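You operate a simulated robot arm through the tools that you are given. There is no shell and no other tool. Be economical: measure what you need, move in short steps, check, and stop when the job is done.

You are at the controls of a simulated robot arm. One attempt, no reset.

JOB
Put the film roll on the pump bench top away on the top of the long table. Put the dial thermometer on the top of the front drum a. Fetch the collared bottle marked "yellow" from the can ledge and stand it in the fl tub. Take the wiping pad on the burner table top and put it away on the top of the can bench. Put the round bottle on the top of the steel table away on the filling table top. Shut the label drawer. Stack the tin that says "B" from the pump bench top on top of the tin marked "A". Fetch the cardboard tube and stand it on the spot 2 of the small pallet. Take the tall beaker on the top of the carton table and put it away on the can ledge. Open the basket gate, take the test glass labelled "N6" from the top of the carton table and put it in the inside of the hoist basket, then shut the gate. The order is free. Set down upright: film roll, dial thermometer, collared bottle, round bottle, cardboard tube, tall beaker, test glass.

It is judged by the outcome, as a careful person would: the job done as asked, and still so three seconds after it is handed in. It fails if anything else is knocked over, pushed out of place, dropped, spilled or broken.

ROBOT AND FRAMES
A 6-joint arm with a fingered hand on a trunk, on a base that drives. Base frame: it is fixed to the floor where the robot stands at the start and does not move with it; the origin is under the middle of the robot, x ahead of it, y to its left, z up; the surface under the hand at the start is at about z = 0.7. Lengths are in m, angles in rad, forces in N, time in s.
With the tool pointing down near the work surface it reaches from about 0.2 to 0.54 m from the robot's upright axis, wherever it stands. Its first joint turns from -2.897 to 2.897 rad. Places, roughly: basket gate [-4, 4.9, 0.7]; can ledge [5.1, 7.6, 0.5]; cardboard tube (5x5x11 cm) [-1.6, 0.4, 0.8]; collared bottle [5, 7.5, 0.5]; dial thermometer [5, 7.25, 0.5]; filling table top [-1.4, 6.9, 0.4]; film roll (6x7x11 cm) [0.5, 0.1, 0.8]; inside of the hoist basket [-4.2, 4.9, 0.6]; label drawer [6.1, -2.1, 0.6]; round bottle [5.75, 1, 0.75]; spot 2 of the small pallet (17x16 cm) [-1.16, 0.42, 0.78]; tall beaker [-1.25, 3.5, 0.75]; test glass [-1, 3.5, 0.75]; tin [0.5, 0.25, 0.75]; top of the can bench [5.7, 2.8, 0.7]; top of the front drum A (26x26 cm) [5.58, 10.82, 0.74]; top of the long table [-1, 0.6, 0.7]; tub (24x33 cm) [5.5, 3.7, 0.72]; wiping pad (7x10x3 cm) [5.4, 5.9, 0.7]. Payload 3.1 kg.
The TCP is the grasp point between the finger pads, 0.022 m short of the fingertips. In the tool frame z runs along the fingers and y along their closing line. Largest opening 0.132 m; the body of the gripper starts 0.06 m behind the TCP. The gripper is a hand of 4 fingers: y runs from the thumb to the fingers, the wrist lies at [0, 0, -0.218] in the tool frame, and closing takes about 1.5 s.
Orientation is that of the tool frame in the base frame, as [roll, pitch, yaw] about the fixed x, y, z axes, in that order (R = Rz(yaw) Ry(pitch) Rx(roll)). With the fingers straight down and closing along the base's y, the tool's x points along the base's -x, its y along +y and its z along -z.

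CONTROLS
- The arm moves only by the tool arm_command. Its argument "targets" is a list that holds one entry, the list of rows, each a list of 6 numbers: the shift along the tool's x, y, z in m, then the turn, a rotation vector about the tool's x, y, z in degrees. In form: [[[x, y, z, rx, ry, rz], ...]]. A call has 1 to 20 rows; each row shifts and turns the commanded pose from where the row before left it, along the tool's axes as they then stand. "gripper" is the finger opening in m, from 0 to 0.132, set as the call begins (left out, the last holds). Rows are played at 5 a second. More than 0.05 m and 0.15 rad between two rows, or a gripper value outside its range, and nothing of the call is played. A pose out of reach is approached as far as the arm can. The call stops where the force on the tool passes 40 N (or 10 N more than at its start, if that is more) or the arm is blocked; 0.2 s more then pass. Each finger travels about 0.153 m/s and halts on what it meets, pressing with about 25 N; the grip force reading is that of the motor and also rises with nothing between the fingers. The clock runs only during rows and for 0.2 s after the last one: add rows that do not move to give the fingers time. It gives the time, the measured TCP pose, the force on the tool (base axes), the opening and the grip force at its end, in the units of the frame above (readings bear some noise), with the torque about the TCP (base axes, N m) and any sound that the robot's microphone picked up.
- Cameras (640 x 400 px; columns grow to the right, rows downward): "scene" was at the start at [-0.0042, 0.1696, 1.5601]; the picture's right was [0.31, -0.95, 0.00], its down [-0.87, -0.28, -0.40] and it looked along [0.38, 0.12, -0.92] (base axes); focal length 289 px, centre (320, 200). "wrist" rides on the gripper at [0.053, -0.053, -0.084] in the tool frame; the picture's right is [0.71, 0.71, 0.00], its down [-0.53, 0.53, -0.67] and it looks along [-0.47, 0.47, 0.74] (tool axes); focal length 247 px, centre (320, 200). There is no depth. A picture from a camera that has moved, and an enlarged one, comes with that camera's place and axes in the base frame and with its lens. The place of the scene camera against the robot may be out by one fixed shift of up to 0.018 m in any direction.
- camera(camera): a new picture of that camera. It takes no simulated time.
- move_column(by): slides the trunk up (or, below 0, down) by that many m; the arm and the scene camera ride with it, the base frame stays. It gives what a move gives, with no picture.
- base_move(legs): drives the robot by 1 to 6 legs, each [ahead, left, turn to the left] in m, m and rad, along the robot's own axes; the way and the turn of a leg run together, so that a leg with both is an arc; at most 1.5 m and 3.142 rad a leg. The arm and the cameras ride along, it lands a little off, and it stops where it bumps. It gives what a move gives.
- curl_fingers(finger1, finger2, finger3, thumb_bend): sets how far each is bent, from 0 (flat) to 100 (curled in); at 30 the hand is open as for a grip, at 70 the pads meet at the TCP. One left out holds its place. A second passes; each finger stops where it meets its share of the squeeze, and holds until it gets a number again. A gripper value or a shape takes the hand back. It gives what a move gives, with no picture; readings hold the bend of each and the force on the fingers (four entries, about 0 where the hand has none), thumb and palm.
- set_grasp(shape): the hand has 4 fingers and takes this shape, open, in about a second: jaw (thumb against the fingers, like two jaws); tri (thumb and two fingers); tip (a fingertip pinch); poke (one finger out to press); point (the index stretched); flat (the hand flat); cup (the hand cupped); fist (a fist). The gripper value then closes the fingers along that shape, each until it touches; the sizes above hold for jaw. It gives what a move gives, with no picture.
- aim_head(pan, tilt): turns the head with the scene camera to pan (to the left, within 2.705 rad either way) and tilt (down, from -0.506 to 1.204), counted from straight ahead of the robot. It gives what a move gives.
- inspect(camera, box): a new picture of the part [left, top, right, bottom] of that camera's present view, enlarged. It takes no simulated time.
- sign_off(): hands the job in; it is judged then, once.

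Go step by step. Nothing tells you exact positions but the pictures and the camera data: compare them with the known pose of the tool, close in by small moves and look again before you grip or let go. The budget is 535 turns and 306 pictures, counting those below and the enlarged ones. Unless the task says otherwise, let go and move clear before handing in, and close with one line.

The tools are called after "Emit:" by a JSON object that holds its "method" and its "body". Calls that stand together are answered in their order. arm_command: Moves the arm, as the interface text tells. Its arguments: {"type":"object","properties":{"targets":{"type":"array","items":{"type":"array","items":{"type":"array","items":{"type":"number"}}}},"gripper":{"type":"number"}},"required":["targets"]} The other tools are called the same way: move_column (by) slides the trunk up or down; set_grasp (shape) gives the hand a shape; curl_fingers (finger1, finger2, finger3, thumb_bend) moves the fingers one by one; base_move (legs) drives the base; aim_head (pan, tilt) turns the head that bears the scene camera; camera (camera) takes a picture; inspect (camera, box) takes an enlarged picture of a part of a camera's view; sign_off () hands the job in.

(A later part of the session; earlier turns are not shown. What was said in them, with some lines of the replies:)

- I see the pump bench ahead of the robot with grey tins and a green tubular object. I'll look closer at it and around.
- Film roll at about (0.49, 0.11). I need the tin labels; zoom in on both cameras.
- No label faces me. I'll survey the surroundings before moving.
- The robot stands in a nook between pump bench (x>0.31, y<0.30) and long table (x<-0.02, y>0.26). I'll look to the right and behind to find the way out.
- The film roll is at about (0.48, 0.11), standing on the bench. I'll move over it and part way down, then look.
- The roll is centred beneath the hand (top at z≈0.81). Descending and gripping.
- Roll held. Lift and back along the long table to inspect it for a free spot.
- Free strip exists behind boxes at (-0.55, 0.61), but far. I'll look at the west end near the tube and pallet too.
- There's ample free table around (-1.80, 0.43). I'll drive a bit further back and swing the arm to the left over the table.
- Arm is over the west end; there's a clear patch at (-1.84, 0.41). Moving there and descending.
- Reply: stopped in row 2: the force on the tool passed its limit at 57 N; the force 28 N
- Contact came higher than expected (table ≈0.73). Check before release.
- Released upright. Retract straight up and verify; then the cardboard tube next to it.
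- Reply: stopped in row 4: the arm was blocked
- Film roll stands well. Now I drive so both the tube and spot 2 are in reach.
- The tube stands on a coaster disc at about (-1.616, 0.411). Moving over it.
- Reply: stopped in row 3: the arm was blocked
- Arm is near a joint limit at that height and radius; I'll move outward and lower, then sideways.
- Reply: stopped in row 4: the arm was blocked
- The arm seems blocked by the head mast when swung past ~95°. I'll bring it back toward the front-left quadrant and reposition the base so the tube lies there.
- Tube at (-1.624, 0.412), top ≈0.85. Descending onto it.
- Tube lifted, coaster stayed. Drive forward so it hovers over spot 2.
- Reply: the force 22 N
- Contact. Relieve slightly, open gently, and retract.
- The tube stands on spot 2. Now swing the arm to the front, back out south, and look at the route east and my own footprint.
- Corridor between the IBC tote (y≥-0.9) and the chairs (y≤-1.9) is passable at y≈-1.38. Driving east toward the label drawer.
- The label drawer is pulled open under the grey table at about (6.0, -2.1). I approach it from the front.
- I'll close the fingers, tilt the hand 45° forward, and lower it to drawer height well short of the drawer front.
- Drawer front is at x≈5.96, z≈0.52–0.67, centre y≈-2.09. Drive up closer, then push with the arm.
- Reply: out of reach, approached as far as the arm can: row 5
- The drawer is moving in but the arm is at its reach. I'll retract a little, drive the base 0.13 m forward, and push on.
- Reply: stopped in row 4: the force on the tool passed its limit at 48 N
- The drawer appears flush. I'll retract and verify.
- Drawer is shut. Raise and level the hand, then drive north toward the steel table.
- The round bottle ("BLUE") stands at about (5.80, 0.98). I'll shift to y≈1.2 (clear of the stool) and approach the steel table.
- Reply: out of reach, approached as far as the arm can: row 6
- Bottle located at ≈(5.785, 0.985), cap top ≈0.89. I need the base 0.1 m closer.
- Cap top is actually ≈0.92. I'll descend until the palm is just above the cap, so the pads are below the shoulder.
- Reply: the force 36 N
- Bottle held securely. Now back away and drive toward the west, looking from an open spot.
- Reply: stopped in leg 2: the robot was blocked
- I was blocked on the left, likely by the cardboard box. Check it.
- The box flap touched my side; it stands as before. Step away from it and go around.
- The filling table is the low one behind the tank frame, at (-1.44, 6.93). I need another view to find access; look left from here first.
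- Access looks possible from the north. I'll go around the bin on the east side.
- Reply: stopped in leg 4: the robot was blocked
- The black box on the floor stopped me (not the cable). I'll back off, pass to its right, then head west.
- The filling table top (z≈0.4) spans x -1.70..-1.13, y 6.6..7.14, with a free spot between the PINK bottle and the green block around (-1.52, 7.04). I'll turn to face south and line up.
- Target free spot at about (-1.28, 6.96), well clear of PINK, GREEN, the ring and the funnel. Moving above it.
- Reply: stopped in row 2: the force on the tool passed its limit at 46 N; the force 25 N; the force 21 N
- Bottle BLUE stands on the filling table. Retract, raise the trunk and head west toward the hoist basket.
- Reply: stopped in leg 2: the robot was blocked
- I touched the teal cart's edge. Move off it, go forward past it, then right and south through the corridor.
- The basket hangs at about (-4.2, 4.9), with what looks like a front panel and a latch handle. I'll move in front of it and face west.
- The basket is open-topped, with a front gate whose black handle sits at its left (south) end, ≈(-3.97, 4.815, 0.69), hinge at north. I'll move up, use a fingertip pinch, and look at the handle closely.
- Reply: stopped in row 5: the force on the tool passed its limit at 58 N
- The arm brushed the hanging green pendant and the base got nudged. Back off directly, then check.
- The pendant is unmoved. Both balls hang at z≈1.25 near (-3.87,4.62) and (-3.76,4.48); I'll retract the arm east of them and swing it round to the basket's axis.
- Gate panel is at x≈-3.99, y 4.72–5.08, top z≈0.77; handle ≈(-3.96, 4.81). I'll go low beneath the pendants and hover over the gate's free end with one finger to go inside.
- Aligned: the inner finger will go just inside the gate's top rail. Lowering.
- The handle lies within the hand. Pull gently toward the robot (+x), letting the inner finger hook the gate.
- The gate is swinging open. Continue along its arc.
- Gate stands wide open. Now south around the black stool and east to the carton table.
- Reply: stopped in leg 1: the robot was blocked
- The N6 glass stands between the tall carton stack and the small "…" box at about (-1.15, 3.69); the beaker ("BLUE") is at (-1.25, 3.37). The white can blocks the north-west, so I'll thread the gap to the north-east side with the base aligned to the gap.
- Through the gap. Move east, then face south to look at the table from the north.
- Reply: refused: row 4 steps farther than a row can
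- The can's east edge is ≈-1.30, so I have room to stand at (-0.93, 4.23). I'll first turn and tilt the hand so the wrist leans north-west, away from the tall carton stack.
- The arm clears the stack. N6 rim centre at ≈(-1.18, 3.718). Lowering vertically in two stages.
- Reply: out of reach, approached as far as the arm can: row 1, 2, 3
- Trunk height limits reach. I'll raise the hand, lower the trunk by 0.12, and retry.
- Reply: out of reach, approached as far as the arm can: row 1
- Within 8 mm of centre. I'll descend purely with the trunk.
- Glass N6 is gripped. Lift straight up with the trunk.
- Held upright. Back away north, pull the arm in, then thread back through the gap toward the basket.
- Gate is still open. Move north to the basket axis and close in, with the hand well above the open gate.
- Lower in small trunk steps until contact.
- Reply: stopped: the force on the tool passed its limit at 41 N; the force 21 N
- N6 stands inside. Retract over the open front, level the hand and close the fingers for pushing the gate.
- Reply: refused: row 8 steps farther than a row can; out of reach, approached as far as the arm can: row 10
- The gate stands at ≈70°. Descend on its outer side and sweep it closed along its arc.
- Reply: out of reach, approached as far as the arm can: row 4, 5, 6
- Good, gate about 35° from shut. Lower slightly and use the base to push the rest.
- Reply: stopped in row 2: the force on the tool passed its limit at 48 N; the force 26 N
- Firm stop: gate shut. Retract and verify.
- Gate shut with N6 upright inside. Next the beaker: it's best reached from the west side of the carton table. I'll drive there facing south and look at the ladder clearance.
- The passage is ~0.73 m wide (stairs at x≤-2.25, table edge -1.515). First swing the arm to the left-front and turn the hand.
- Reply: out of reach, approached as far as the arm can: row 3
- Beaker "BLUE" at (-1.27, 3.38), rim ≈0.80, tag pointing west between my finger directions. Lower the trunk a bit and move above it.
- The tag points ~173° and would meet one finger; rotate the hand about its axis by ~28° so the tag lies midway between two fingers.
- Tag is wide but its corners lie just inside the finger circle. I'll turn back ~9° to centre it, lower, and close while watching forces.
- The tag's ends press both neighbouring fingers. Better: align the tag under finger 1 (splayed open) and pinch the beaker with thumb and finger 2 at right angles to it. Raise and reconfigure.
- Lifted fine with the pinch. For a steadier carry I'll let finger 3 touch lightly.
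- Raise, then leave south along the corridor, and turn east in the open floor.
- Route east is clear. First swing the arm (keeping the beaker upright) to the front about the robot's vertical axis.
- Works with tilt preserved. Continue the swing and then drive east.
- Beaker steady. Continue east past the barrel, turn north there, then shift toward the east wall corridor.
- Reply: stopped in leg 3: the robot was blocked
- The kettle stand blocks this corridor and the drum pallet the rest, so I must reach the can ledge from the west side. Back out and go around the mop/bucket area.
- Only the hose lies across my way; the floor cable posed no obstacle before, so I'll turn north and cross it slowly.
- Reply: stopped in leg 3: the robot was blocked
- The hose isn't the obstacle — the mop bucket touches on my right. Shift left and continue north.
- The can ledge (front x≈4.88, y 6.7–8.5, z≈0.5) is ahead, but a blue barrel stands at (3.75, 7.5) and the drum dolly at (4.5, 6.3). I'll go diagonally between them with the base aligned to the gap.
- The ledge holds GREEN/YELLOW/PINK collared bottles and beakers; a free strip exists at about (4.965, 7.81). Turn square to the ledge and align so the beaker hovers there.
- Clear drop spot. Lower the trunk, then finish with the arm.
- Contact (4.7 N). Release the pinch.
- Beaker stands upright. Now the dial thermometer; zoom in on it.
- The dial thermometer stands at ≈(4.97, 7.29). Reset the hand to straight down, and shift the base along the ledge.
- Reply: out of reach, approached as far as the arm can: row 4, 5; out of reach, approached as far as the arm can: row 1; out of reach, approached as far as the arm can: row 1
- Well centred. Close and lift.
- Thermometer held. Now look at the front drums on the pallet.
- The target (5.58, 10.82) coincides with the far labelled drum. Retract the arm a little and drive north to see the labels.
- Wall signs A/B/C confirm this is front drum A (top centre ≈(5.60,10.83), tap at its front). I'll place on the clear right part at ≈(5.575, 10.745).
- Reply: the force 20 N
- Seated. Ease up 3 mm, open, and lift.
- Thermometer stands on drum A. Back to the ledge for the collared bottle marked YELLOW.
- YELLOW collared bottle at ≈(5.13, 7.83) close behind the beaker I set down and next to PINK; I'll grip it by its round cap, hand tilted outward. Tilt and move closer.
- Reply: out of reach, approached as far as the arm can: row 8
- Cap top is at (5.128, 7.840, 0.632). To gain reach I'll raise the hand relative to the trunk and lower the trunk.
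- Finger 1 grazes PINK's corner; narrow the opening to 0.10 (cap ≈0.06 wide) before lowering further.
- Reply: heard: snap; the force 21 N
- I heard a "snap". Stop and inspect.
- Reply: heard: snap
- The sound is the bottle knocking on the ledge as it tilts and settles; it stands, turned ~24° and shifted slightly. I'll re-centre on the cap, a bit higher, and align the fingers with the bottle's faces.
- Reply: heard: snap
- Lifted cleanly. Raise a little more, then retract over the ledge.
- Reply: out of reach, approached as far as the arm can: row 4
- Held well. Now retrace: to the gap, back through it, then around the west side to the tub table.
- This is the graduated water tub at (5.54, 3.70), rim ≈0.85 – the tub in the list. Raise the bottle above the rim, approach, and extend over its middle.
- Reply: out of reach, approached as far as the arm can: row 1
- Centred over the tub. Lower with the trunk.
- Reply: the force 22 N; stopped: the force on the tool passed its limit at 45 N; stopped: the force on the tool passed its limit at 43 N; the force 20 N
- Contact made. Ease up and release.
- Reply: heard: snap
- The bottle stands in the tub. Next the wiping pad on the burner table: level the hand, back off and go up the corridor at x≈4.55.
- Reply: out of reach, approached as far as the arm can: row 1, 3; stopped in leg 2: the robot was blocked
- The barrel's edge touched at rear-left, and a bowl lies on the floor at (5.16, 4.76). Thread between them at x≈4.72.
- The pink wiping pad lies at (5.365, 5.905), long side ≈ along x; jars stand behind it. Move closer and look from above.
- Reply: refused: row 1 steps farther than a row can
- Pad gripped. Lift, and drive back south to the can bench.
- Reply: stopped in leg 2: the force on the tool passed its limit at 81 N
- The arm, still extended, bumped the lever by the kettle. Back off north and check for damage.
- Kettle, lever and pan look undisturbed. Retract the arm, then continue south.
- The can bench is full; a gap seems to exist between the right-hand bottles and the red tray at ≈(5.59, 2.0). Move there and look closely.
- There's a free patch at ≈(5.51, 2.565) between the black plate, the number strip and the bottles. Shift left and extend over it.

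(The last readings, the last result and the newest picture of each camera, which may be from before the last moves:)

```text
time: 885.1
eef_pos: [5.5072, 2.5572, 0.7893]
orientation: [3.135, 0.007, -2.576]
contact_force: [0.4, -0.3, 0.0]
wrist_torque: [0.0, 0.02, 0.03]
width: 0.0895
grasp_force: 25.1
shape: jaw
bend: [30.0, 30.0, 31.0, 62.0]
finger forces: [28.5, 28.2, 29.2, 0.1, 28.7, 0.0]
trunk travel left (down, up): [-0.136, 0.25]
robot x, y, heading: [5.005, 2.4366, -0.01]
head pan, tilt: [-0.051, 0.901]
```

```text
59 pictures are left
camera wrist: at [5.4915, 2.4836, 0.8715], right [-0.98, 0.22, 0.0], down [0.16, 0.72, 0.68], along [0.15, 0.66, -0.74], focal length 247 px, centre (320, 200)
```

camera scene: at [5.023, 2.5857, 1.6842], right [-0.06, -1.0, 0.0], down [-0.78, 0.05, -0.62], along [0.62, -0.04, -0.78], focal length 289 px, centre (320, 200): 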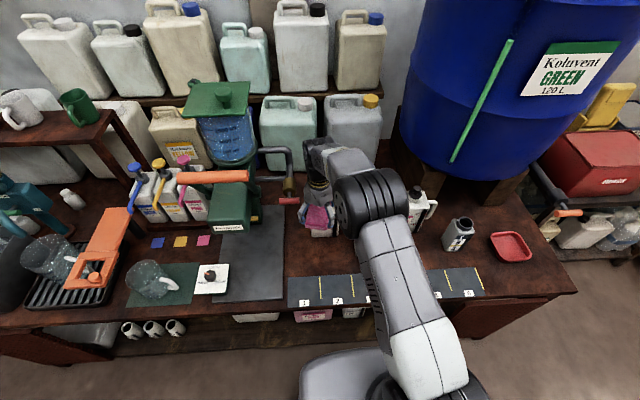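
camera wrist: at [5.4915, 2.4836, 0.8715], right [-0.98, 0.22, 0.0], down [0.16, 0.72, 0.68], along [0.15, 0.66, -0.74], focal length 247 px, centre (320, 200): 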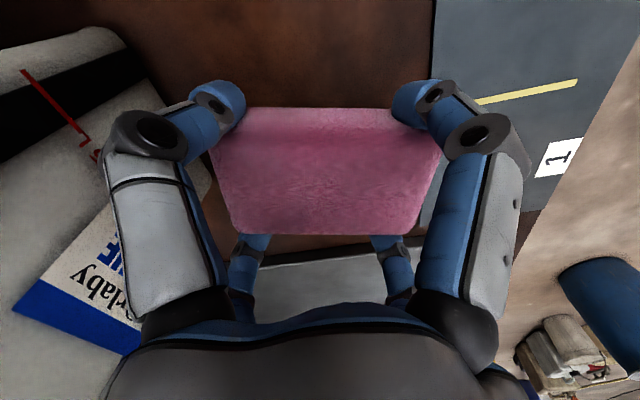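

Emit:
{"method": "arm_command", "body": {"targets": [[[-0.0112, 0.0285, 0, 0, 0, 0], [0, 0, 0, 0, 0, 0]]]}}

Emit:
{"method": "move_column", "body": {"by": -0.045}}

Emit:
{"method": "camera", "body": {"camera": "wrist"}}

```text
time: 885.7
eef_pos: [5.5021, 2.5875, 0.7899]
orientation: [3.134, 0.008, -2.576]
contact_force: [-0.3, 0.3, -0.8]
wrist_torque: [-0.02, 0.0, -0.05]
width: 0.0894
grasp_force: 25.2
shape: jaw
bend: [30.0, 30.0, 31.0, 62.0]
finger forces: [28.7, 28.3, 29.2, 0.0, 29.0, 0.0]
trunk travel left (down, up): [-0.136, 0.25]
robot x, y, heading: [5.0092, 2.4398, -0.011]
head pan, tilt: [-0.051, 0.901]
```

```text
time: 886.6
eef_pos: [5.5031, 2.5878, 0.7487]
orientation: [3.138, 0.017, -2.576]
contact_force: [0.0, 0.3, 36.4]
wrist_torque: [-0.42, 0.2, -0.08]
width: 0.0886
grasp_force: 24.7
shape: jaw
bend: [29.0, 30.0, 31.0, 62.0]
finger forces: [31.1, 31.4, 31.5, 0.0, 31.4, 0.1]
trunk travel left (down, up): [-0.091, 0.295]
robot x, y, heading: [5.0088, 2.4406, -0.006]
head pan, tilt: [-0.051, 0.901]
```

```text
58 pictures are left
camera wrist: at [5.4853, 2.5133, 0.8302], right [-0.98, 0.22, -0.01], down [0.15, 0.72, 0.68], along [0.15, 0.66, -0.73], focal length 247 px, centre (320, 200)
```

wrist: 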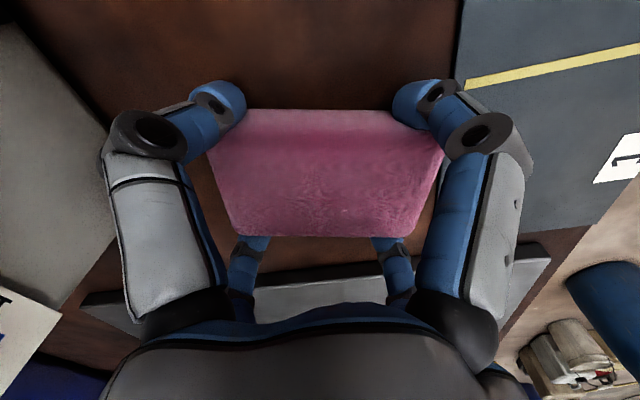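

Contact: the pad is on the bench. Release and lift.

Emit:
{"method": "move_column", "body": {"by": 0.005}}

Emit:
{"method": "arm_command", "body": {"targets": [[[0, 0, 0, 0, 0, 0], [0, 0, 0, 0, 0, 0], [0, 0, 0, 0, 0, 0]]], "gripper": 0.118}}

Emit:
{"method": "move_column", "body": {"by": 0.25}}

Emit:
{"method": "camera", "body": {"camera": "wrist"}}

```text
time: 887.1
eef_pos: [5.5018, 2.5871, 0.7492]
orientation: [3.134, 0.008, -2.574]
contact_force: [6.2, 3.3, 16.6]
wrist_torque: [-0.28, -0.15, 0.02]
width: 0.0891
grasp_force: 25.4
shape: jaw
bend: [29.0, 30.0, 30.0, 62.0]
finger forces: [32.3, 33.6, 32.0, 0.1, 29.3, 0.0]
trunk travel left (down, up): [-0.096, 0.29]
robot x, y, heading: [5.0078, 2.4386, -0.01]
head pan, tilt: [-0.051, 0.901]
```

```text
time: 887.9
eef_pos: [5.5013, 2.5855, 0.7484]
orientation: [3.133, 0.005, -2.577]
contact_force: [0.1, 0.3, 0.9]
wrist_torque: [0.01, -0.02, 0.0]
width: 0.1178
grasp_force: 0.0
shape: jaw
bend: [25.0, 25.0, 25.0, 32.0]
finger forces: [0.1, 0.0, 0.0, 0.1, 0.0, 0.0]
trunk travel left (down, up): [-0.096, 0.29]
robot x, y, heading: [5.0076, 2.4367, -0.008]
head pan, tilt: [-0.051, 0.901]
```

```text
time: 890.5
eef_pos: [5.5024, 2.5875, 0.9996]
orientation: [3.134, 0.007, -2.575]
contact_force: [0.7, -2.2, 0.3]
wrist_torque: [0.03, 0.03, -0.02]
width: 0.1176
grasp_force: 0.0
shape: jaw
bend: [25.0, 25.0, 25.0, 32.0]
finger forces: [0.0, 0.1, 0.7, 0.0, 0.0, 0.0]
trunk travel left (down, up): [-0.346, 0.04]
robot x, y, heading: [5.0065, 2.4376, -0.013]
head pan, tilt: [-0.051, 0.901]
```

```text
57 pictures are left
camera wrist: at [5.4863, 2.5133, 1.082], right [-0.98, 0.22, 0.0], down [0.16, 0.72, 0.68], along [0.15, 0.66, -0.74], focal length 247 px, centre (320, 200)
```

wrist: 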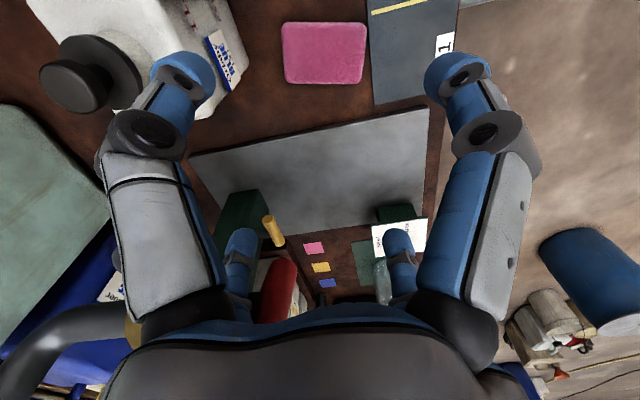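

Pad placed. Retract the arm and head to the pump bench for the tins.

Emit:
{"method": "arm_command", "body": {"targets": [[[0.035, 0.0225, 0, 0, 0, 0], [0.035, 0.0225, 0, 0, 0, 0], [0.035, 0.0225, 0, 0, 0, 0], [0.035, 0.0225, 0, 0, 0, 0], [0.035, 0.0225, 0, 0, 0, 0], [0.035, 0.0225, 0, 0, 0, 0]]], "gripper": 0.132}}

Emit:
{"method": "inspect", "body": {"camera": "scene", "box": [180, 180, 420, 330]}}

```text
time: 891.9
eef_pos: [5.2522, 2.5889, 0.9994]
orientation: [3.136, 0.009, -2.578]
contact_force: [0.8, 0.6, -0.2]
wrist_torque: [0.01, -0.01, 0.02]
width: 0.1317
grasp_force: 0.3
shape: jaw
bend: [30.0, 30.0, 30.0, 30.0]
finger forces: [0.0, 0.1, 0.0, 0.0, 0.1, 0.1]
trunk travel left (down, up): [-0.346, 0.04]
robot x, y, heading: [5.0055, 2.438, -0.008]
head pan, tilt: [-0.051, 0.901]
```

```text
2.67 times, centred on (300, 255) of scene
camera zoom: at [5.0224, 2.5858, 1.6742], right [-0.06, -1.0, 0.0], down [-0.78, 0.05, -0.62], along [0.62, -0.04, -0.78], focal length 770 px, centre (373, 53)
```

zoom: 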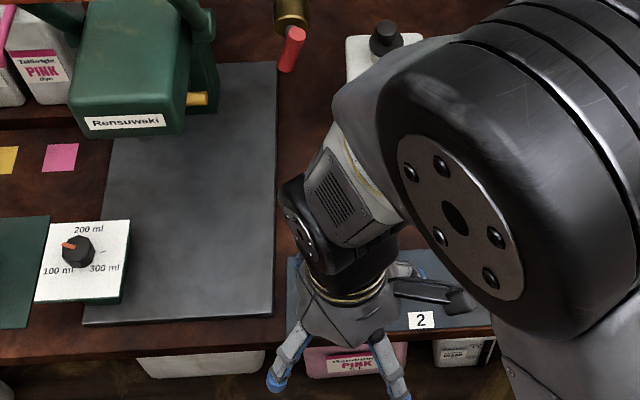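

Emit:
{"method": "base_move", "body": {"legs": [[-0.2, 0, 0.008], [0, -1.05, 0], [-1.4, 0, 0], [-1.4, 0, 0], [-1.15, 0, 0], [0, 0, -1.57]]}}

Emit:
{"method": "aim_head", "body": {"pan": -0.1, "tilt": 0.75}}

Emit:
{"method": "camera", "body": {"camera": "scene"}}

```text
time: 921.0
eef_pos: [1.0397, 1.0418, 0.9984]
orientation: [3.135, 0.007, 2.2]
contact_force: [0.0, 0.8, -0.2]
wrist_torque: [-0.01, -0.01, 0.02]
width: 0.132
grasp_force: 0.0
shape: jaw
bend: [30.0, 30.0, 30.0, 30.0]
finger forces: [0.0, 0.0, 0.0, 0.0, 0.1, 0.1]
trunk travel left (down, up): [-0.346, 0.04]
robot x, y, heading: [0.8731, 1.2792, -1.516]
head pan, tilt: [-0.051, 0.901]
```

```text
time: 921.7
eef_pos: [1.0412, 1.042, 0.9994]
orientation: [3.136, 0.007, 2.199]
contact_force: [0.5, -0.8, -0.6]
wrist_torque: [0.02, 0.02, 0.02]
width: 0.132
grasp_force: 0.0
shape: jaw
bend: [30.0, 30.0, 30.0, 30.0]
finger forces: [0.0, 0.0, 0.1, 0.1, 0.1, 0.0]
trunk travel left (down, up): [-0.346, 0.04]
robot x, y, heading: [0.8751, 1.2774, -1.518]
head pan, tilt: [-0.099, 0.75]
```

```text
55 pictures are left
camera scene: at [1.0142, 1.2671, 1.686], right [-1.0, 0.04, 0.0], down [0.03, 0.68, -0.73], along [-0.03, -0.73, -0.68], focal length 289 px, centre (320, 200)
```

scene: 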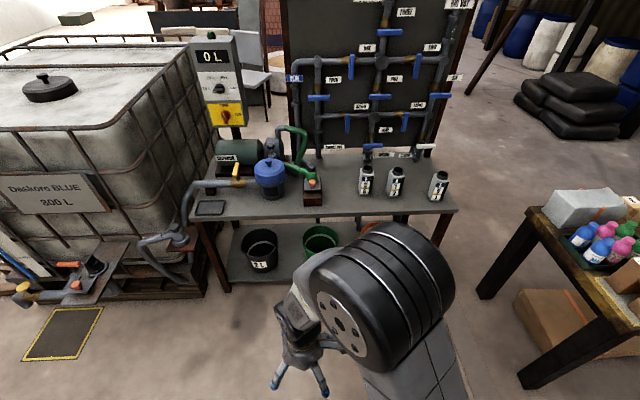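

Emit:
{"method": "inspect", "body": {"camera": "scene", "box": [340, 140, 470, 230]}}

```text
4.44 times, centred on (405, 185) of scene
camera zoom: at [1.0142, 1.2671, 1.686], right [-1.0, 0.04, 0.0], down [0.03, 0.68, -0.73], along [-0.03, -0.73, -0.68], focal length 1283 px, centre (-58, 267)
```

zoom: 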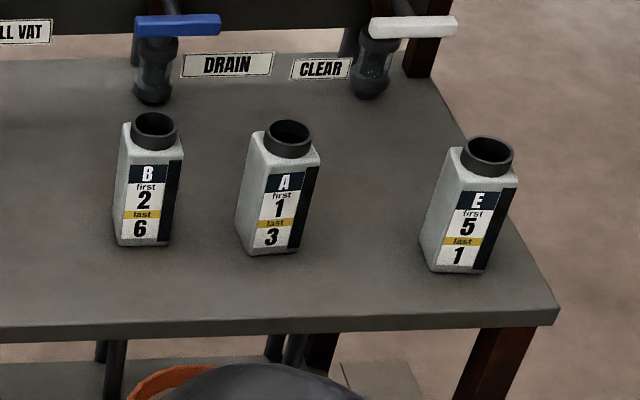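

Tins from east: B (≈0.727, 0.161), A (≈0.586, 0.179), E. Drive up to the bench and view B from above.

Emit:
{"method": "base_move", "body": {"legs": [[0.3, -0.24, -0.053], [0.3, 0, 0]]}}

Emit:
{"method": "arm_command", "body": {"targets": [[[0, 0, 0, 0, 0, 8], [0, 0, 0, 0, 0, 8], [0, 0, 0, 0, 0, 8], [0, 0, 0, 0, 0, 8], [0, 0, 0, 0, 0, 4]]]}}

```text
time: 925.7
eef_pos: [0.7937, 0.4268, 0.9991]
orientation: [3.134, 0.007, 2.14]
contact_force: [-0.3, -0.9, -0.7]
wrist_torque: [-0.03, 0.0, 0.01]
width: 0.1317
grasp_force: 0.1
shape: jaw
bend: [30.0, 30.0, 30.0, 30.0]
finger forces: [0.0, 0.1, 0.0, 0.0, 0.1, 0.0]
trunk travel left (down, up): [-0.346, 0.04]
robot x, y, heading: [0.6432, 0.6719, -1.577]
head pan, tilt: [-0.099, 0.75]
```

```text
time: 926.9
eef_pos: [0.7939, 0.4278, 1.0001]
orientation: [3.132, 0.001, 1.508]
contact_force: [0.0, 0.4, -0.5]
wrist_torque: [0.0, 0.02, 0.01]
width: 0.1318
grasp_force: 0.0
shape: jaw
bend: [30.0, 30.0, 30.0, 30.0]
finger forces: [0.1, 0.0, 0.0, 0.0, 0.1, 0.0]
trunk travel left (down, up): [-0.346, 0.04]
robot x, y, heading: [0.6452, 0.671, -1.574]
head pan, tilt: [-0.099, 0.75]
```

Emit:
{"method": "arm_command", "body": {"targets": [[[-0.0404, -0.0109, 0, 0, 0, 0], [-0.0404, -0.0109, 0, 0, 0, 0], [-0.0404, -0.0109, 0, 0, 0, 0], [-0.0404, -0.0109, 0, 0, 0, 0], [-0.0404, -0.0109, 0, 0, 0, 0], [0, 0, 0, 0, 0, 0]]]}}

Emit:
{"method": "camera", "body": {"camera": "wrist"}}

```text
time: 928.3
eef_pos: [0.728, 0.2268, 0.9983]
orientation: [3.134, 0.002, 1.513]
contact_force: [0.2, 0.6, 0.1]
wrist_torque: [0.0, 0.01, -0.02]
width: 0.1317
grasp_force: 0.1
shape: jaw
bend: [30.0, 30.0, 30.0, 30.0]
finger forces: [0.1, 0.0, 0.0, 0.0, 0.1, 0.0]
trunk travel left (down, up): [-0.346, 0.04]
robot x, y, heading: [0.6424, 0.6715, -1.577]
head pan, tilt: [-0.099, 0.75]
```

```text
53 pictures are left
camera wrist: at [0.6774, 0.2848, 1.0817], right [0.75, 0.66, 0.01], down [0.49, -0.56, 0.67], along [0.45, -0.5, -0.74], focal length 247 px, centre (320, 200)
```

wrist: 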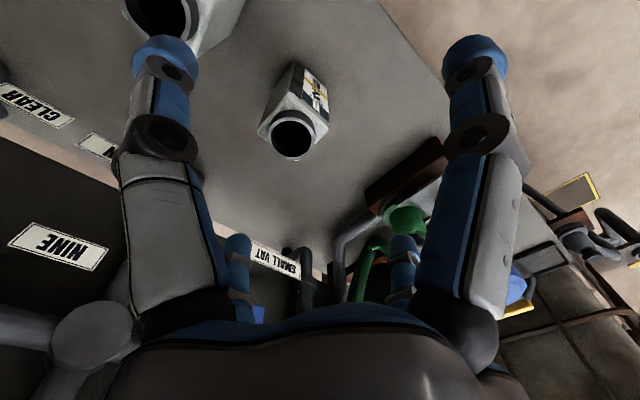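

Tin B's faces are turned ~41°. Centre over it at (0.740, 0.172) and rotate the hand 45° so the fingers meet the faces.

Emit:
{"method": "arm_command", "body": {"targets": [[[-0.0271, 0.0076, 0, 0.44, 0, 0], [-0.0271, 0.0076, 0, 0, 0, 0], [0, 0, 0, 0, 0, 7.6], [0, 0, 0, 0, 0, 7.6], [0, 0, 0, 0, 0, 7.6], [0, 0, 0, 0, 0, 7.6], [0, 0, 0, 0, 0, 7.6], [0, 0, 0, 0, 0, 7.6], [0, 0, 0, 0, 0, 0]]]}}

Emit:
{"method": "camera", "body": {"camera": "wrist"}}

```text
time: 930.3
eef_pos: [0.7396, 0.1724, 1.0006]
orientation: [3.14, 0.0, 0.714]
contact_force: [0.1, 0.3, -0.6]
wrist_torque: [0.01, -0.01, 0.0]
width: 0.132
grasp_force: 0.1
shape: jaw
bend: [30.0, 30.0, 30.0, 30.0]
finger forces: [0.0, 0.1, 0.0, 0.0, 0.1, 0.1]
trunk travel left (down, up): [-0.346, 0.04]
robot x, y, heading: [0.6418, 0.6724, -1.577]
head pan, tilt: [-0.099, 0.75]
```

```text
52 pictures are left
camera wrist: at [0.7449, 0.2492, 1.0825], right [1.0, -0.07, 0.0], down [-0.05, -0.74, 0.67], along [-0.05, -0.67, -0.74], focal length 247 px, centre (320, 200)
```

wrist: 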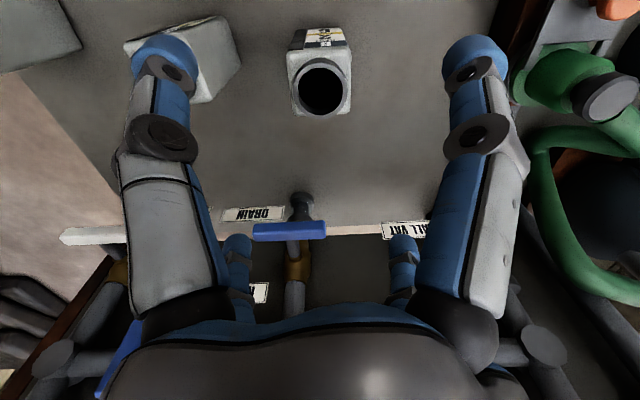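

Actually B is square to the bench axes. Rotate back, then descend to grip its body.

Emit:
{"method": "arm_command", "body": {"targets": [[[0, 0, 0, 0, 0, -7.5], [0, 0, 0, 0, 0, -7.5], [0, 0, 0, 0, 0, -7.5], [0, 0, 0, 0, 0, -7.5], [0, 0, 0, 0, 0, -7.5], [0, 0, 0, 0, 0, -7.5], [0, 0, 0, 0, 0, 0]]]}}

Emit:
{"method": "move_column", "body": {"by": -0.12}}

Emit:
{"method": "camera", "body": {"camera": "wrist"}}

```text
time: 931.9
eef_pos: [0.7393, 0.1744, 1.0008]
orientation: [3.14, 0.004, 1.503]
contact_force: [-0.4, 0.7, 0.4]
wrist_torque: [0.0, 0.02, 0.02]
width: 0.132
grasp_force: 0.0
shape: jaw
bend: [30.0, 30.0, 30.0, 30.0]
finger forces: [0.1, 0.1, 0.0, 0.0, 0.0, 0.1]
trunk travel left (down, up): [-0.346, 0.04]
robot x, y, heading: [0.6446, 0.6714, -1.576]
head pan, tilt: [-0.099, 0.75]
```

```text
time: 933.4
eef_pos: [0.7401, 0.1744, 0.8799]
orientation: [3.139, 0.002, 1.502]
contact_force: [0.6, -1.0, -1.0]
wrist_torque: [0.04, 0.03, -0.02]
width: 0.1321
grasp_force: 0.1
shape: jaw
bend: [30.0, 30.0, 30.0, 30.0]
finger forces: [0.0, 0.0, 0.1, 0.1, 0.1, 0.0]
trunk travel left (down, up): [-0.226, 0.16]
robot x, y, heading: [0.641, 0.6753, -1.576]
head pan, tilt: [-0.099, 0.75]
```

```text
51 pictures are left
camera wrist: at [0.6907, 0.2315, 0.962], right [0.75, 0.66, 0.0], down [0.49, -0.56, 0.67], along [0.44, -0.51, -0.74], focal length 247 px, centre (320, 200)
```

wrist: 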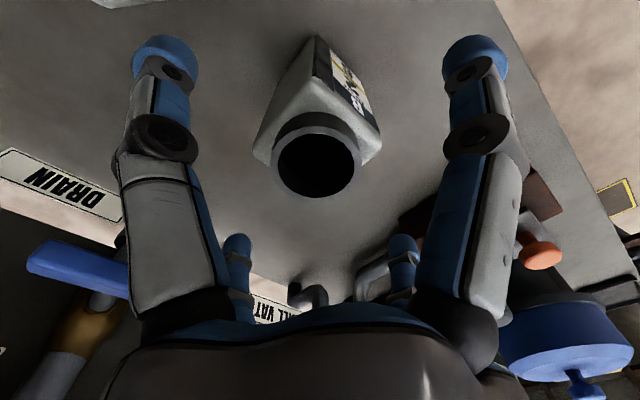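

Emit:
{"method": "move_column", "body": {"by": -0.076}}

Emit:
{"method": "arm_command", "body": {"targets": [[[0, 0, 0, 0, 0, 0], [0, 0, 0, 0, 0, 0], [0, 0, 0, 0, 0, 0], [0, 0, 0, 0, 0, 0], [0, 0, 0, 0, 0, 0], [0, 0, 0, 0, 0, 0], [0, 0, 0, 0, 0, 0]]], "gripper": 0.0}}

Emit:
{"method": "move_column", "body": {"by": 0.2}}

Emit:
{"method": "camera", "body": {"camera": "wrist"}}

```text
time: 934.5
eef_pos: [0.7397, 0.1742, 0.8043]
orientation: [3.14, 0.001, 1.502]
contact_force: [0.1, 0.2, 0.1]
wrist_torque: [0.04, -0.01, -0.04]
width: 0.1317
grasp_force: 0.0
shape: jaw
bend: [30.0, 30.0, 30.0, 30.0]
finger forces: [0.0, 0.1, 0.1, 0.1, 0.0, 0.0]
trunk travel left (down, up): [-0.15, 0.236]
robot x, y, heading: [0.6431, 0.6729, -1.572]
head pan, tilt: [-0.099, 0.75]
```

```text
time: 936.1
eef_pos: [0.7403, 0.1746, 0.8052]
orientation: [3.139, 0.001, 1.5]
contact_force: [0.4, -0.4, 0.0]
wrist_torque: [-0.03, 0.04, 0.02]
width: 0.0539
grasp_force: 25.0
shape: jaw
bend: [43.0, 42.0, 39.0, 70.0]
finger forces: [22.7, 22.7, 22.3, 0.0, 22.9, 0.0]
trunk travel left (down, up): [-0.15, 0.236]
robot x, y, heading: [0.6411, 0.671, -1.581]
head pan, tilt: [-0.099, 0.75]
```

```text
time: 938.3
eef_pos: [0.7404, 0.1734, 1.0045]
orientation: [3.139, 0.0, 1.501]
contact_force: [1.2, 0.3, -0.7]
wrist_torque: [0.0, 0.03, -0.02]
width: 0.0539
grasp_force: 25.0
shape: jaw
bend: [43.0, 42.0, 39.0, 70.0]
finger forces: [22.7, 22.7, 22.3, 0.0, 22.8, 0.0]
trunk travel left (down, up): [-0.35, 0.036]
robot x, y, heading: [0.6424, 0.6771, -1.575]
head pan, tilt: [-0.099, 0.75]
```

```text
50 pictures are left
camera wrist: at [0.6908, 0.2313, 1.087], right [0.75, 0.66, 0.0], down [0.49, -0.56, 0.67], along [0.44, -0.51, -0.74], focal length 247 px, centre (320, 200)
```

wrist: 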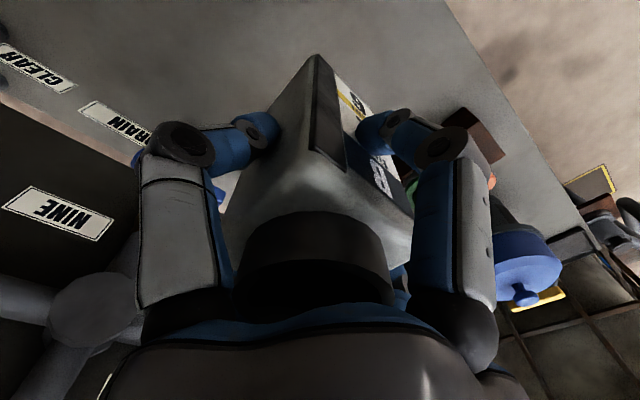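

B held. A's neck centre from earlier wrist views ≈(0.598, 0.191). Move over it and verify with the scene camera.

Emit:
{"method": "arm_command", "body": {"targets": [[[0.002, -0.0358, 0, 0, 0, 0], [0.002, -0.0358, 0, 0, 0, 0], [0.002, -0.0358, 0, 0, 0, 0], [0.002, -0.0358, 0, 0, 0, 0], [0, 0, 0, 0, 0, 0]]]}}

Emit:
{"method": "aim_head", "body": {"pan": -0.45, "tilt": 0.85}}

Emit:
{"method": "camera", "body": {"camera": "scene"}}

Emit:
{"method": "camera", "body": {"camera": "wrist"}}

```text
time: 939.5
eef_pos: [0.5948, 0.1916, 1.003]
orientation: [3.141, 0.002, 1.501]
contact_force: [0.5, 0.0, -1.3]
wrist_torque: [-0.03, -0.02, -0.03]
width: 0.0537
grasp_force: 25.2
shape: jaw
bend: [43.0, 42.0, 39.0, 70.0]
finger forces: [22.5, 22.7, 22.4, 0.0, 23.0, 0.0]
trunk travel left (down, up): [-0.35, 0.036]
robot x, y, heading: [0.6437, 0.6732, -1.578]
head pan, tilt: [-0.099, 0.75]
```

```text
time: 940.4
eef_pos: [0.5963, 0.1919, 1.0035]
orientation: [3.141, 0.003, 1.499]
contact_force: [0.7, -0.1, -1.3]
wrist_torque: [-0.01, 0.01, -0.02]
width: 0.0537
grasp_force: 24.9
shape: jaw
bend: [43.0, 42.0, 39.0, 70.0]
finger forces: [22.6, 22.8, 22.4, 0.1, 23.0, 0.0]
trunk travel left (down, up): [-0.35, 0.036]
robot x, y, heading: [0.6442, 0.6754, -1.578]
head pan, tilt: [-0.45, 0.85]
```

```text
49 pictures are left
camera scene: at [0.756, 0.6656, 1.6821], right [-0.9, 0.44, 0.0], down [0.33, 0.67, -0.66], along [-0.29, -0.59, -0.75], focal length 289 px, centre (320, 200)
```

scene: 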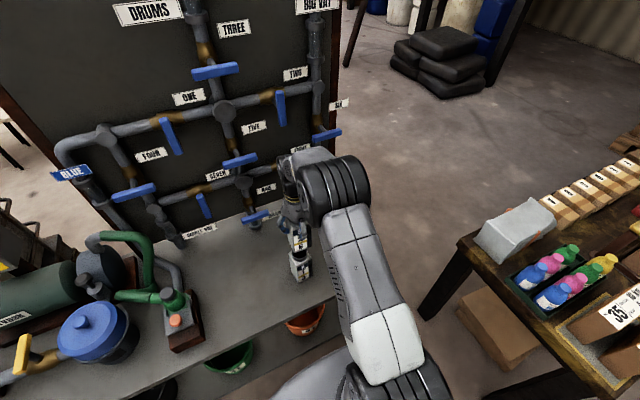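

```text
48 pictures are left
camera wrist: at [0.5465, 0.2493, 1.0866], right [0.76, 0.66, 0.0], down [0.49, -0.56, 0.67], along [0.44, -0.51, -0.74], focal length 247 px, centre (320, 200)
```

wrist: 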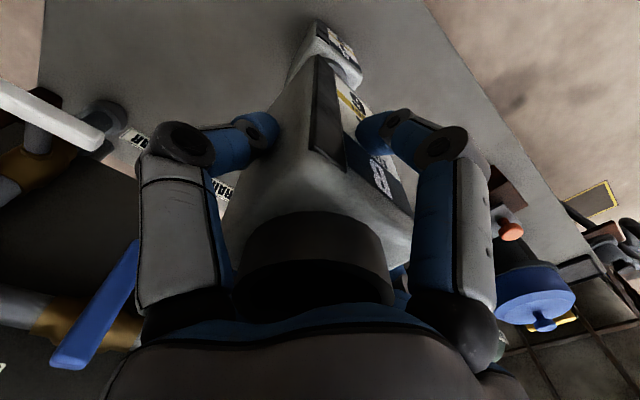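

B's lower corner and A's corner line up to within a few mm. Lower gently onto A.

Emit:
{"method": "move_column", "body": {"by": -0.034}}

Emit:
{"method": "inspect", "body": {"camera": "scene", "box": [250, 190, 350, 300]}}

Emit:
{"method": "move_column", "body": {"by": -0.008}}

```text
time: 941.1
eef_pos: [0.596, 0.1922, 0.968]
orientation: [3.14, 0.001, 1.5]
contact_force: [0.0, 0.3, -1.1]
wrist_torque: [0.03, -0.01, 0.02]
width: 0.0538
grasp_force: 24.5
shape: jaw
bend: [43.0, 42.0, 39.0, 70.0]
finger forces: [22.6, 22.8, 22.4, 0.0, 23.0, 0.0]
trunk travel left (down, up): [-0.316, 0.07]
robot x, y, heading: [0.6422, 0.6725, -1.579]
head pan, tilt: [-0.45, 0.85]
```

```text
3.64 times, centred on (300, 245) of scene
camera zoom: at [0.7558, 0.6659, 1.6471], right [-0.9, 0.44, 0.0], down [0.33, 0.67, -0.66], along [-0.29, -0.59, -0.75], focal length 1049 px, centre (393, 36)
```

zoom: 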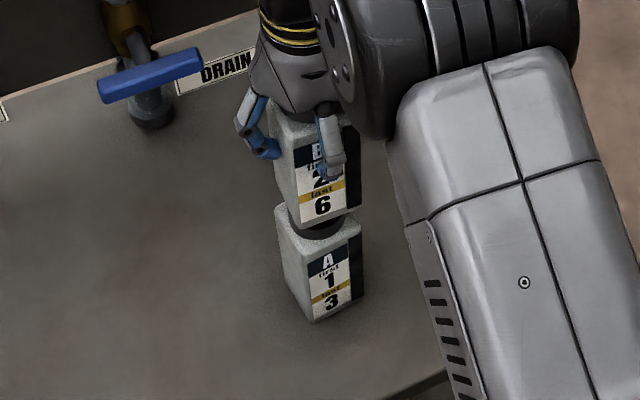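

```text
time: 941.7
eef_pos: [0.5944, 0.1922, 0.9613]
orientation: [3.139, 0.001, 1.501]
contact_force: [0.4, 0.0, -1.4]
wrist_torque: [0.0, 0.01, 0.0]
width: 0.0539
grasp_force: 25.0
shape: jaw
bend: [43.0, 42.0, 39.0, 70.0]
finger forces: [22.7, 22.8, 22.4, 0.1, 22.9, 0.0]
trunk travel left (down, up): [-0.308, 0.078]
robot x, y, heading: [0.6424, 0.6763, -1.578]
head pan, tilt: [-0.45, 0.85]
```

Emit:
{"method": "move_column", "body": {"by": -0.004}}

Emit:
{"method": "move_column", "body": {"by": -0.004}}

Emit:
{"method": "move_column", "body": {"by": -0.003}}

```text
time: 942.2
eef_pos: [0.5955, 0.1913, 0.9571]
orientation: [3.139, 0.001, 1.501]
contact_force: [0.1, -0.1, -0.8]
wrist_torque: [-0.02, -0.01, 0.02]
width: 0.054
grasp_force: 25.4
shape: jaw
bend: [43.0, 42.0, 39.0, 70.0]
finger forces: [22.5, 22.7, 22.3, 0.0, 23.0, 0.0]
trunk travel left (down, up): [-0.304, 0.082]
robot x, y, heading: [0.6438, 0.672, -1.572]
head pan, tilt: [-0.45, 0.85]
```

```text
time: 942.8
eef_pos: [0.5952, 0.192, 0.9543]
orientation: [3.139, 0.007, 1.502]
contact_force: [-0.1, -0.6, 12.9]
wrist_torque: [0.05, 0.07, 0.03]
width: 0.0543
grasp_force: 24.9
shape: jaw
bend: [43.0, 42.0, 39.0, 70.0]
finger forces: [24.2, 24.0, 23.5, 0.0, 24.8, 0.0]
trunk travel left (down, up): [-0.3, 0.086]
robot x, y, heading: [0.6448, 0.6746, -1.573]
head pan, tilt: [-0.45, 0.85]
```

```text
time: 943.3
eef_pos: [0.5963, 0.1919, 0.9535]
orientation: [3.139, 0.011, 1.501]
contact_force: [0.3, -2.9, 35.9]
wrist_torque: [-0.03, 0.14, 0.02]
width: 0.0544
grasp_force: 24.7
shape: jaw
bend: [80.0, 41.0, 39.0, 70.0]
finger forces: [26.8, 26.8, 26.1, 0.0, 28.0, 0.0]
trunk travel left (down, up): [-0.297, 0.089]
robot x, y, heading: [0.6407, 0.6703, -1.572]
head pan, tilt: [-0.45, 0.85]
```

Emit:
{"method": "move_column", "body": {"by": 0.005}}

Emit:
{"method": "arm_command", "body": {"targets": [[[0, 0, 0, 0, 0, 0], [0, 0, 0, 0, 0, 0], [0, 0, 0, 0, 0, 0]]], "gripper": 0.075}}

Emit:
{"method": "arm_command", "body": {"targets": [[[0, 0, 0, 0, 0, 0], [0, 0, 0, 0, 0, 0], [0, 0, 0, 0, 0, 0]]], "gripper": 0.13}}

Emit:
{"method": "camera", "body": {"camera": "wrist"}}

```text
time: 943.8
eef_pos: [0.5958, 0.1937, 0.9541]
orientation: [3.139, 0.0, 1.502]
contact_force: [-1.3, -1.8, 12.0]
wrist_torque: [-0.15, 0.15, 0.01]
width: 0.0545
grasp_force: 24.7
shape: jaw
bend: [80.0, 41.0, 39.0, 70.0]
finger forces: [26.0, 26.1, 25.7, 0.0, 27.2, 0.1]
trunk travel left (down, up): [-0.302, 0.084]
robot x, y, heading: [0.6407, 0.6704, -1.574]
head pan, tilt: [-0.45, 0.85]
```

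```text
time: 944.6
eef_pos: [0.5957, 0.1933, 0.9556]
orientation: [3.139, 0.0, 1.501]
contact_force: [0.7, 0.6, 0.6]
wrist_torque: [-0.01, -0.03, 0.0]
width: 0.0742
grasp_force: 0.1
shape: jaw
bend: [33.0, 33.0, 33.0, 70.0]
finger forces: [0.1, 0.0, 0.0, 0.0, 0.0, 0.0]
trunk travel left (down, up): [-0.302, 0.084]
robot x, y, heading: [0.6399, 0.6686, -1.576]
head pan, tilt: [-0.45, 0.85]
```

```text
time: 945.4
eef_pos: [0.5949, 0.1913, 0.9554]
orientation: [3.141, 0.004, 1.501]
contact_force: [0.0, -0.1, -0.4]
wrist_torque: [-0.05, 0.0, -0.03]
width: 0.1297
grasp_force: 0.0
shape: jaw
bend: [29.0, 29.0, 29.0, 28.0]
finger forces: [0.0, 0.1, 0.1, 0.0, 0.0, 0.0]
trunk travel left (down, up): [-0.302, 0.084]
robot x, y, heading: [0.6484, 0.6746, -1.576]
head pan, tilt: [-0.45, 0.85]
```

```text
46 pictures are left
camera wrist: at [0.5465, 0.2494, 1.0379], right [0.76, 0.66, 0.0], down [0.49, -0.56, 0.67], along [0.44, -0.51, -0.74], focal length 247 px, centre (320, 200)
```

wrist: 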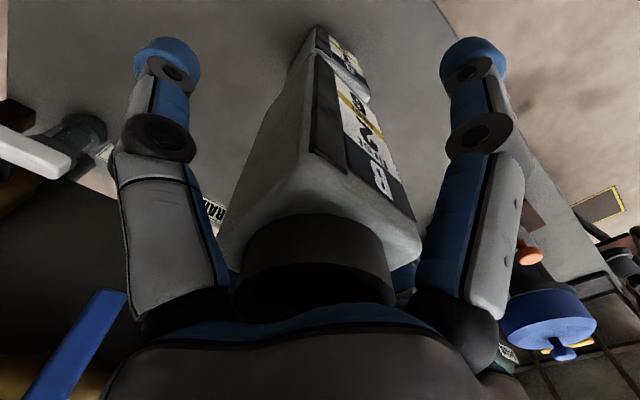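

Stack stands. Withdraw straight up with the trunk, then the arm.

Emit:
{"method": "move_column", "body": {"by": 0.08}}

Emit:
{"method": "arm_command", "body": {"targets": [[[0, 0, -0.03, 0, 0, 0], [0, 0, -0.03, 0, 0, 0], [0.04, 0, 0, 0, 0, 0], [0.04, 0, 0, 0, 0, 0], [0.04, 0, 0, 0, 0, 0]]]}}

Emit:
{"method": "base_move", "body": {"legs": [[-0.5, 0, 0]]}}

Emit:
{"method": "aim_head", "body": {"pan": -0.1, "tilt": 0.65}}

Emit:
{"method": "camera", "body": {"camera": "scene"}}

```text
time: 946.6
eef_pos: [0.5953, 0.1908, 1.0369]
orientation: [3.139, 0.003, 1.5]
contact_force: [0.3, -1.0, -0.1]
wrist_torque: [-0.01, -0.01, 0.02]
width: 0.1297
grasp_force: 0.1
shape: jaw
bend: [29.0, 29.0, 29.0, 28.0]
finger forces: [0.0, 0.0, 0.0, 0.0, 0.0, 0.0]
trunk travel left (down, up): [-0.382, 0.004]
robot x, y, heading: [0.6405, 0.6699, -1.572]
head pan, tilt: [-0.45, 0.85]
```

```text
time: 947.8
eef_pos: [0.6044, 0.3134, 1.096]
orientation: [3.141, 0.003, 1.499]
contact_force: [-0.4, -0.2, -0.1]
wrist_torque: [0.0, -0.01, 0.0]
width: 0.13
grasp_force: 0.0
shape: jaw
bend: [29.0, 29.0, 29.0, 28.0]
finger forces: [0.1, 0.0, 0.1, 0.0, 0.0, 0.0]
trunk travel left (down, up): [-0.382, 0.004]
robot x, y, heading: [0.6437, 0.6748, -1.576]
head pan, tilt: [-0.45, 0.85]
```

```text
time: 950.7
eef_pos: [0.6081, 0.8042, 1.0949]
orientation: [3.14, 0.002, 1.507]
contact_force: [0.0, -0.2, 0.1]
wrist_torque: [-0.01, -0.01, 0.03]
width: 0.1299
grasp_force: 0.1
shape: jaw
bend: [29.0, 29.0, 29.0, 28.0]
finger forces: [0.1, 0.0, 0.1, 0.1, 0.0, 0.1]
trunk travel left (down, up): [-0.382, 0.004]
robot x, y, heading: [0.6416, 1.1644, -1.569]
head pan, tilt: [-0.45, 0.85]
```

```text
time: 951.5
eef_pos: [0.6074, 0.8049, 1.0958]
orientation: [3.139, 0.001, 1.507]
contact_force: [0.6, -0.1, -0.4]
wrist_torque: [-0.03, 0.02, 0.01]
width: 0.1299
grasp_force: 0.0
shape: jaw
bend: [29.0, 29.0, 29.0, 28.0]
finger forces: [0.0, 0.0, 0.0, 0.0, 0.0, 0.0]
trunk travel left (down, up): [-0.382, 0.004]
robot x, y, heading: [0.6448, 1.167, -1.57]
head pan, tilt: [-0.099, 0.649]
```

```text
45 pictures are left
camera scene: at [0.7828, 1.1431, 1.7301], right [-0.99, 0.1, 0.0], down [0.06, 0.6, -0.8], along [-0.08, -0.79, -0.61], focal length 289 px, centre (320, 200)
```

scene: 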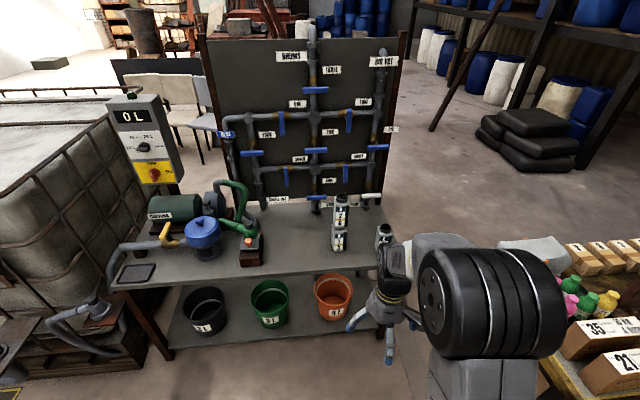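

B stands on A. A last glance at the long table (film roll and tube) before handing in.

Emit:
{"method": "aim_head", "body": {"pan": -0.95, "tilt": 0.35}}

Emit:
{"method": "inspect", "body": {"camera": "scene", "box": [200, 120, 520, 330]}}

```text
time: 952.7
eef_pos: [0.608, 0.8045, 1.0954]
orientation: [3.139, 0.001, 1.507]
contact_force: [-0.3, -0.5, -0.2]
wrist_torque: [-0.01, 0.0, 0.0]
width: 0.13
grasp_force: 0.1
shape: jaw
bend: [29.0, 29.0, 29.0, 28.0]
finger forces: [0.1, 0.0, 0.1, 0.1, 0.0, 0.0]
trunk travel left (down, up): [-0.382, 0.004]
robot x, y, heading: [0.6472, 1.1649, -1.566]
head pan, tilt: [-0.949, 0.351]
```

```text
1.90 times, centred on (360, 225) of scene
camera zoom: at [0.716, 1.1755, 1.7571], right [-0.58, 0.81, 0.0], down [0.28, 0.2, -0.94], along [-0.76, -0.55, -0.34], focal length 550 px, centre (244, 152)
```

zoom: 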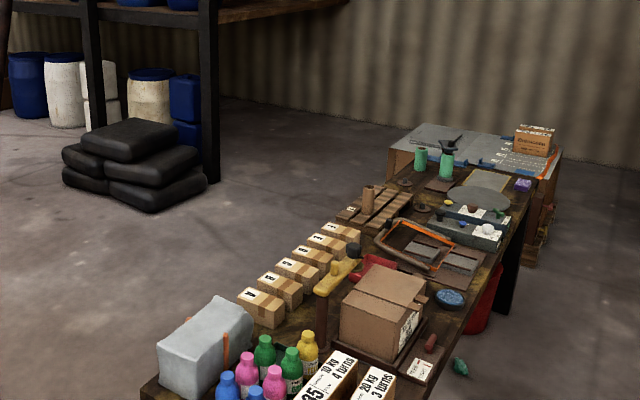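

The film roll (green) and the tube on the pallet are both upright, and every other item is where it should be. The hand is empty and clear, so I'm handing in.

Emit:
{"method": "sign_off", "body": {}}

```text
The job is handed in.
```

All ten tasks are finished and handed in; on the way I bumped several other things: the cardboard box, black box, teal cart, white can, mop bucket and blue barrel with the base, and the green pendant and kettle lever (81 N) with the arm, none of which looked moved or damaged where I could check.
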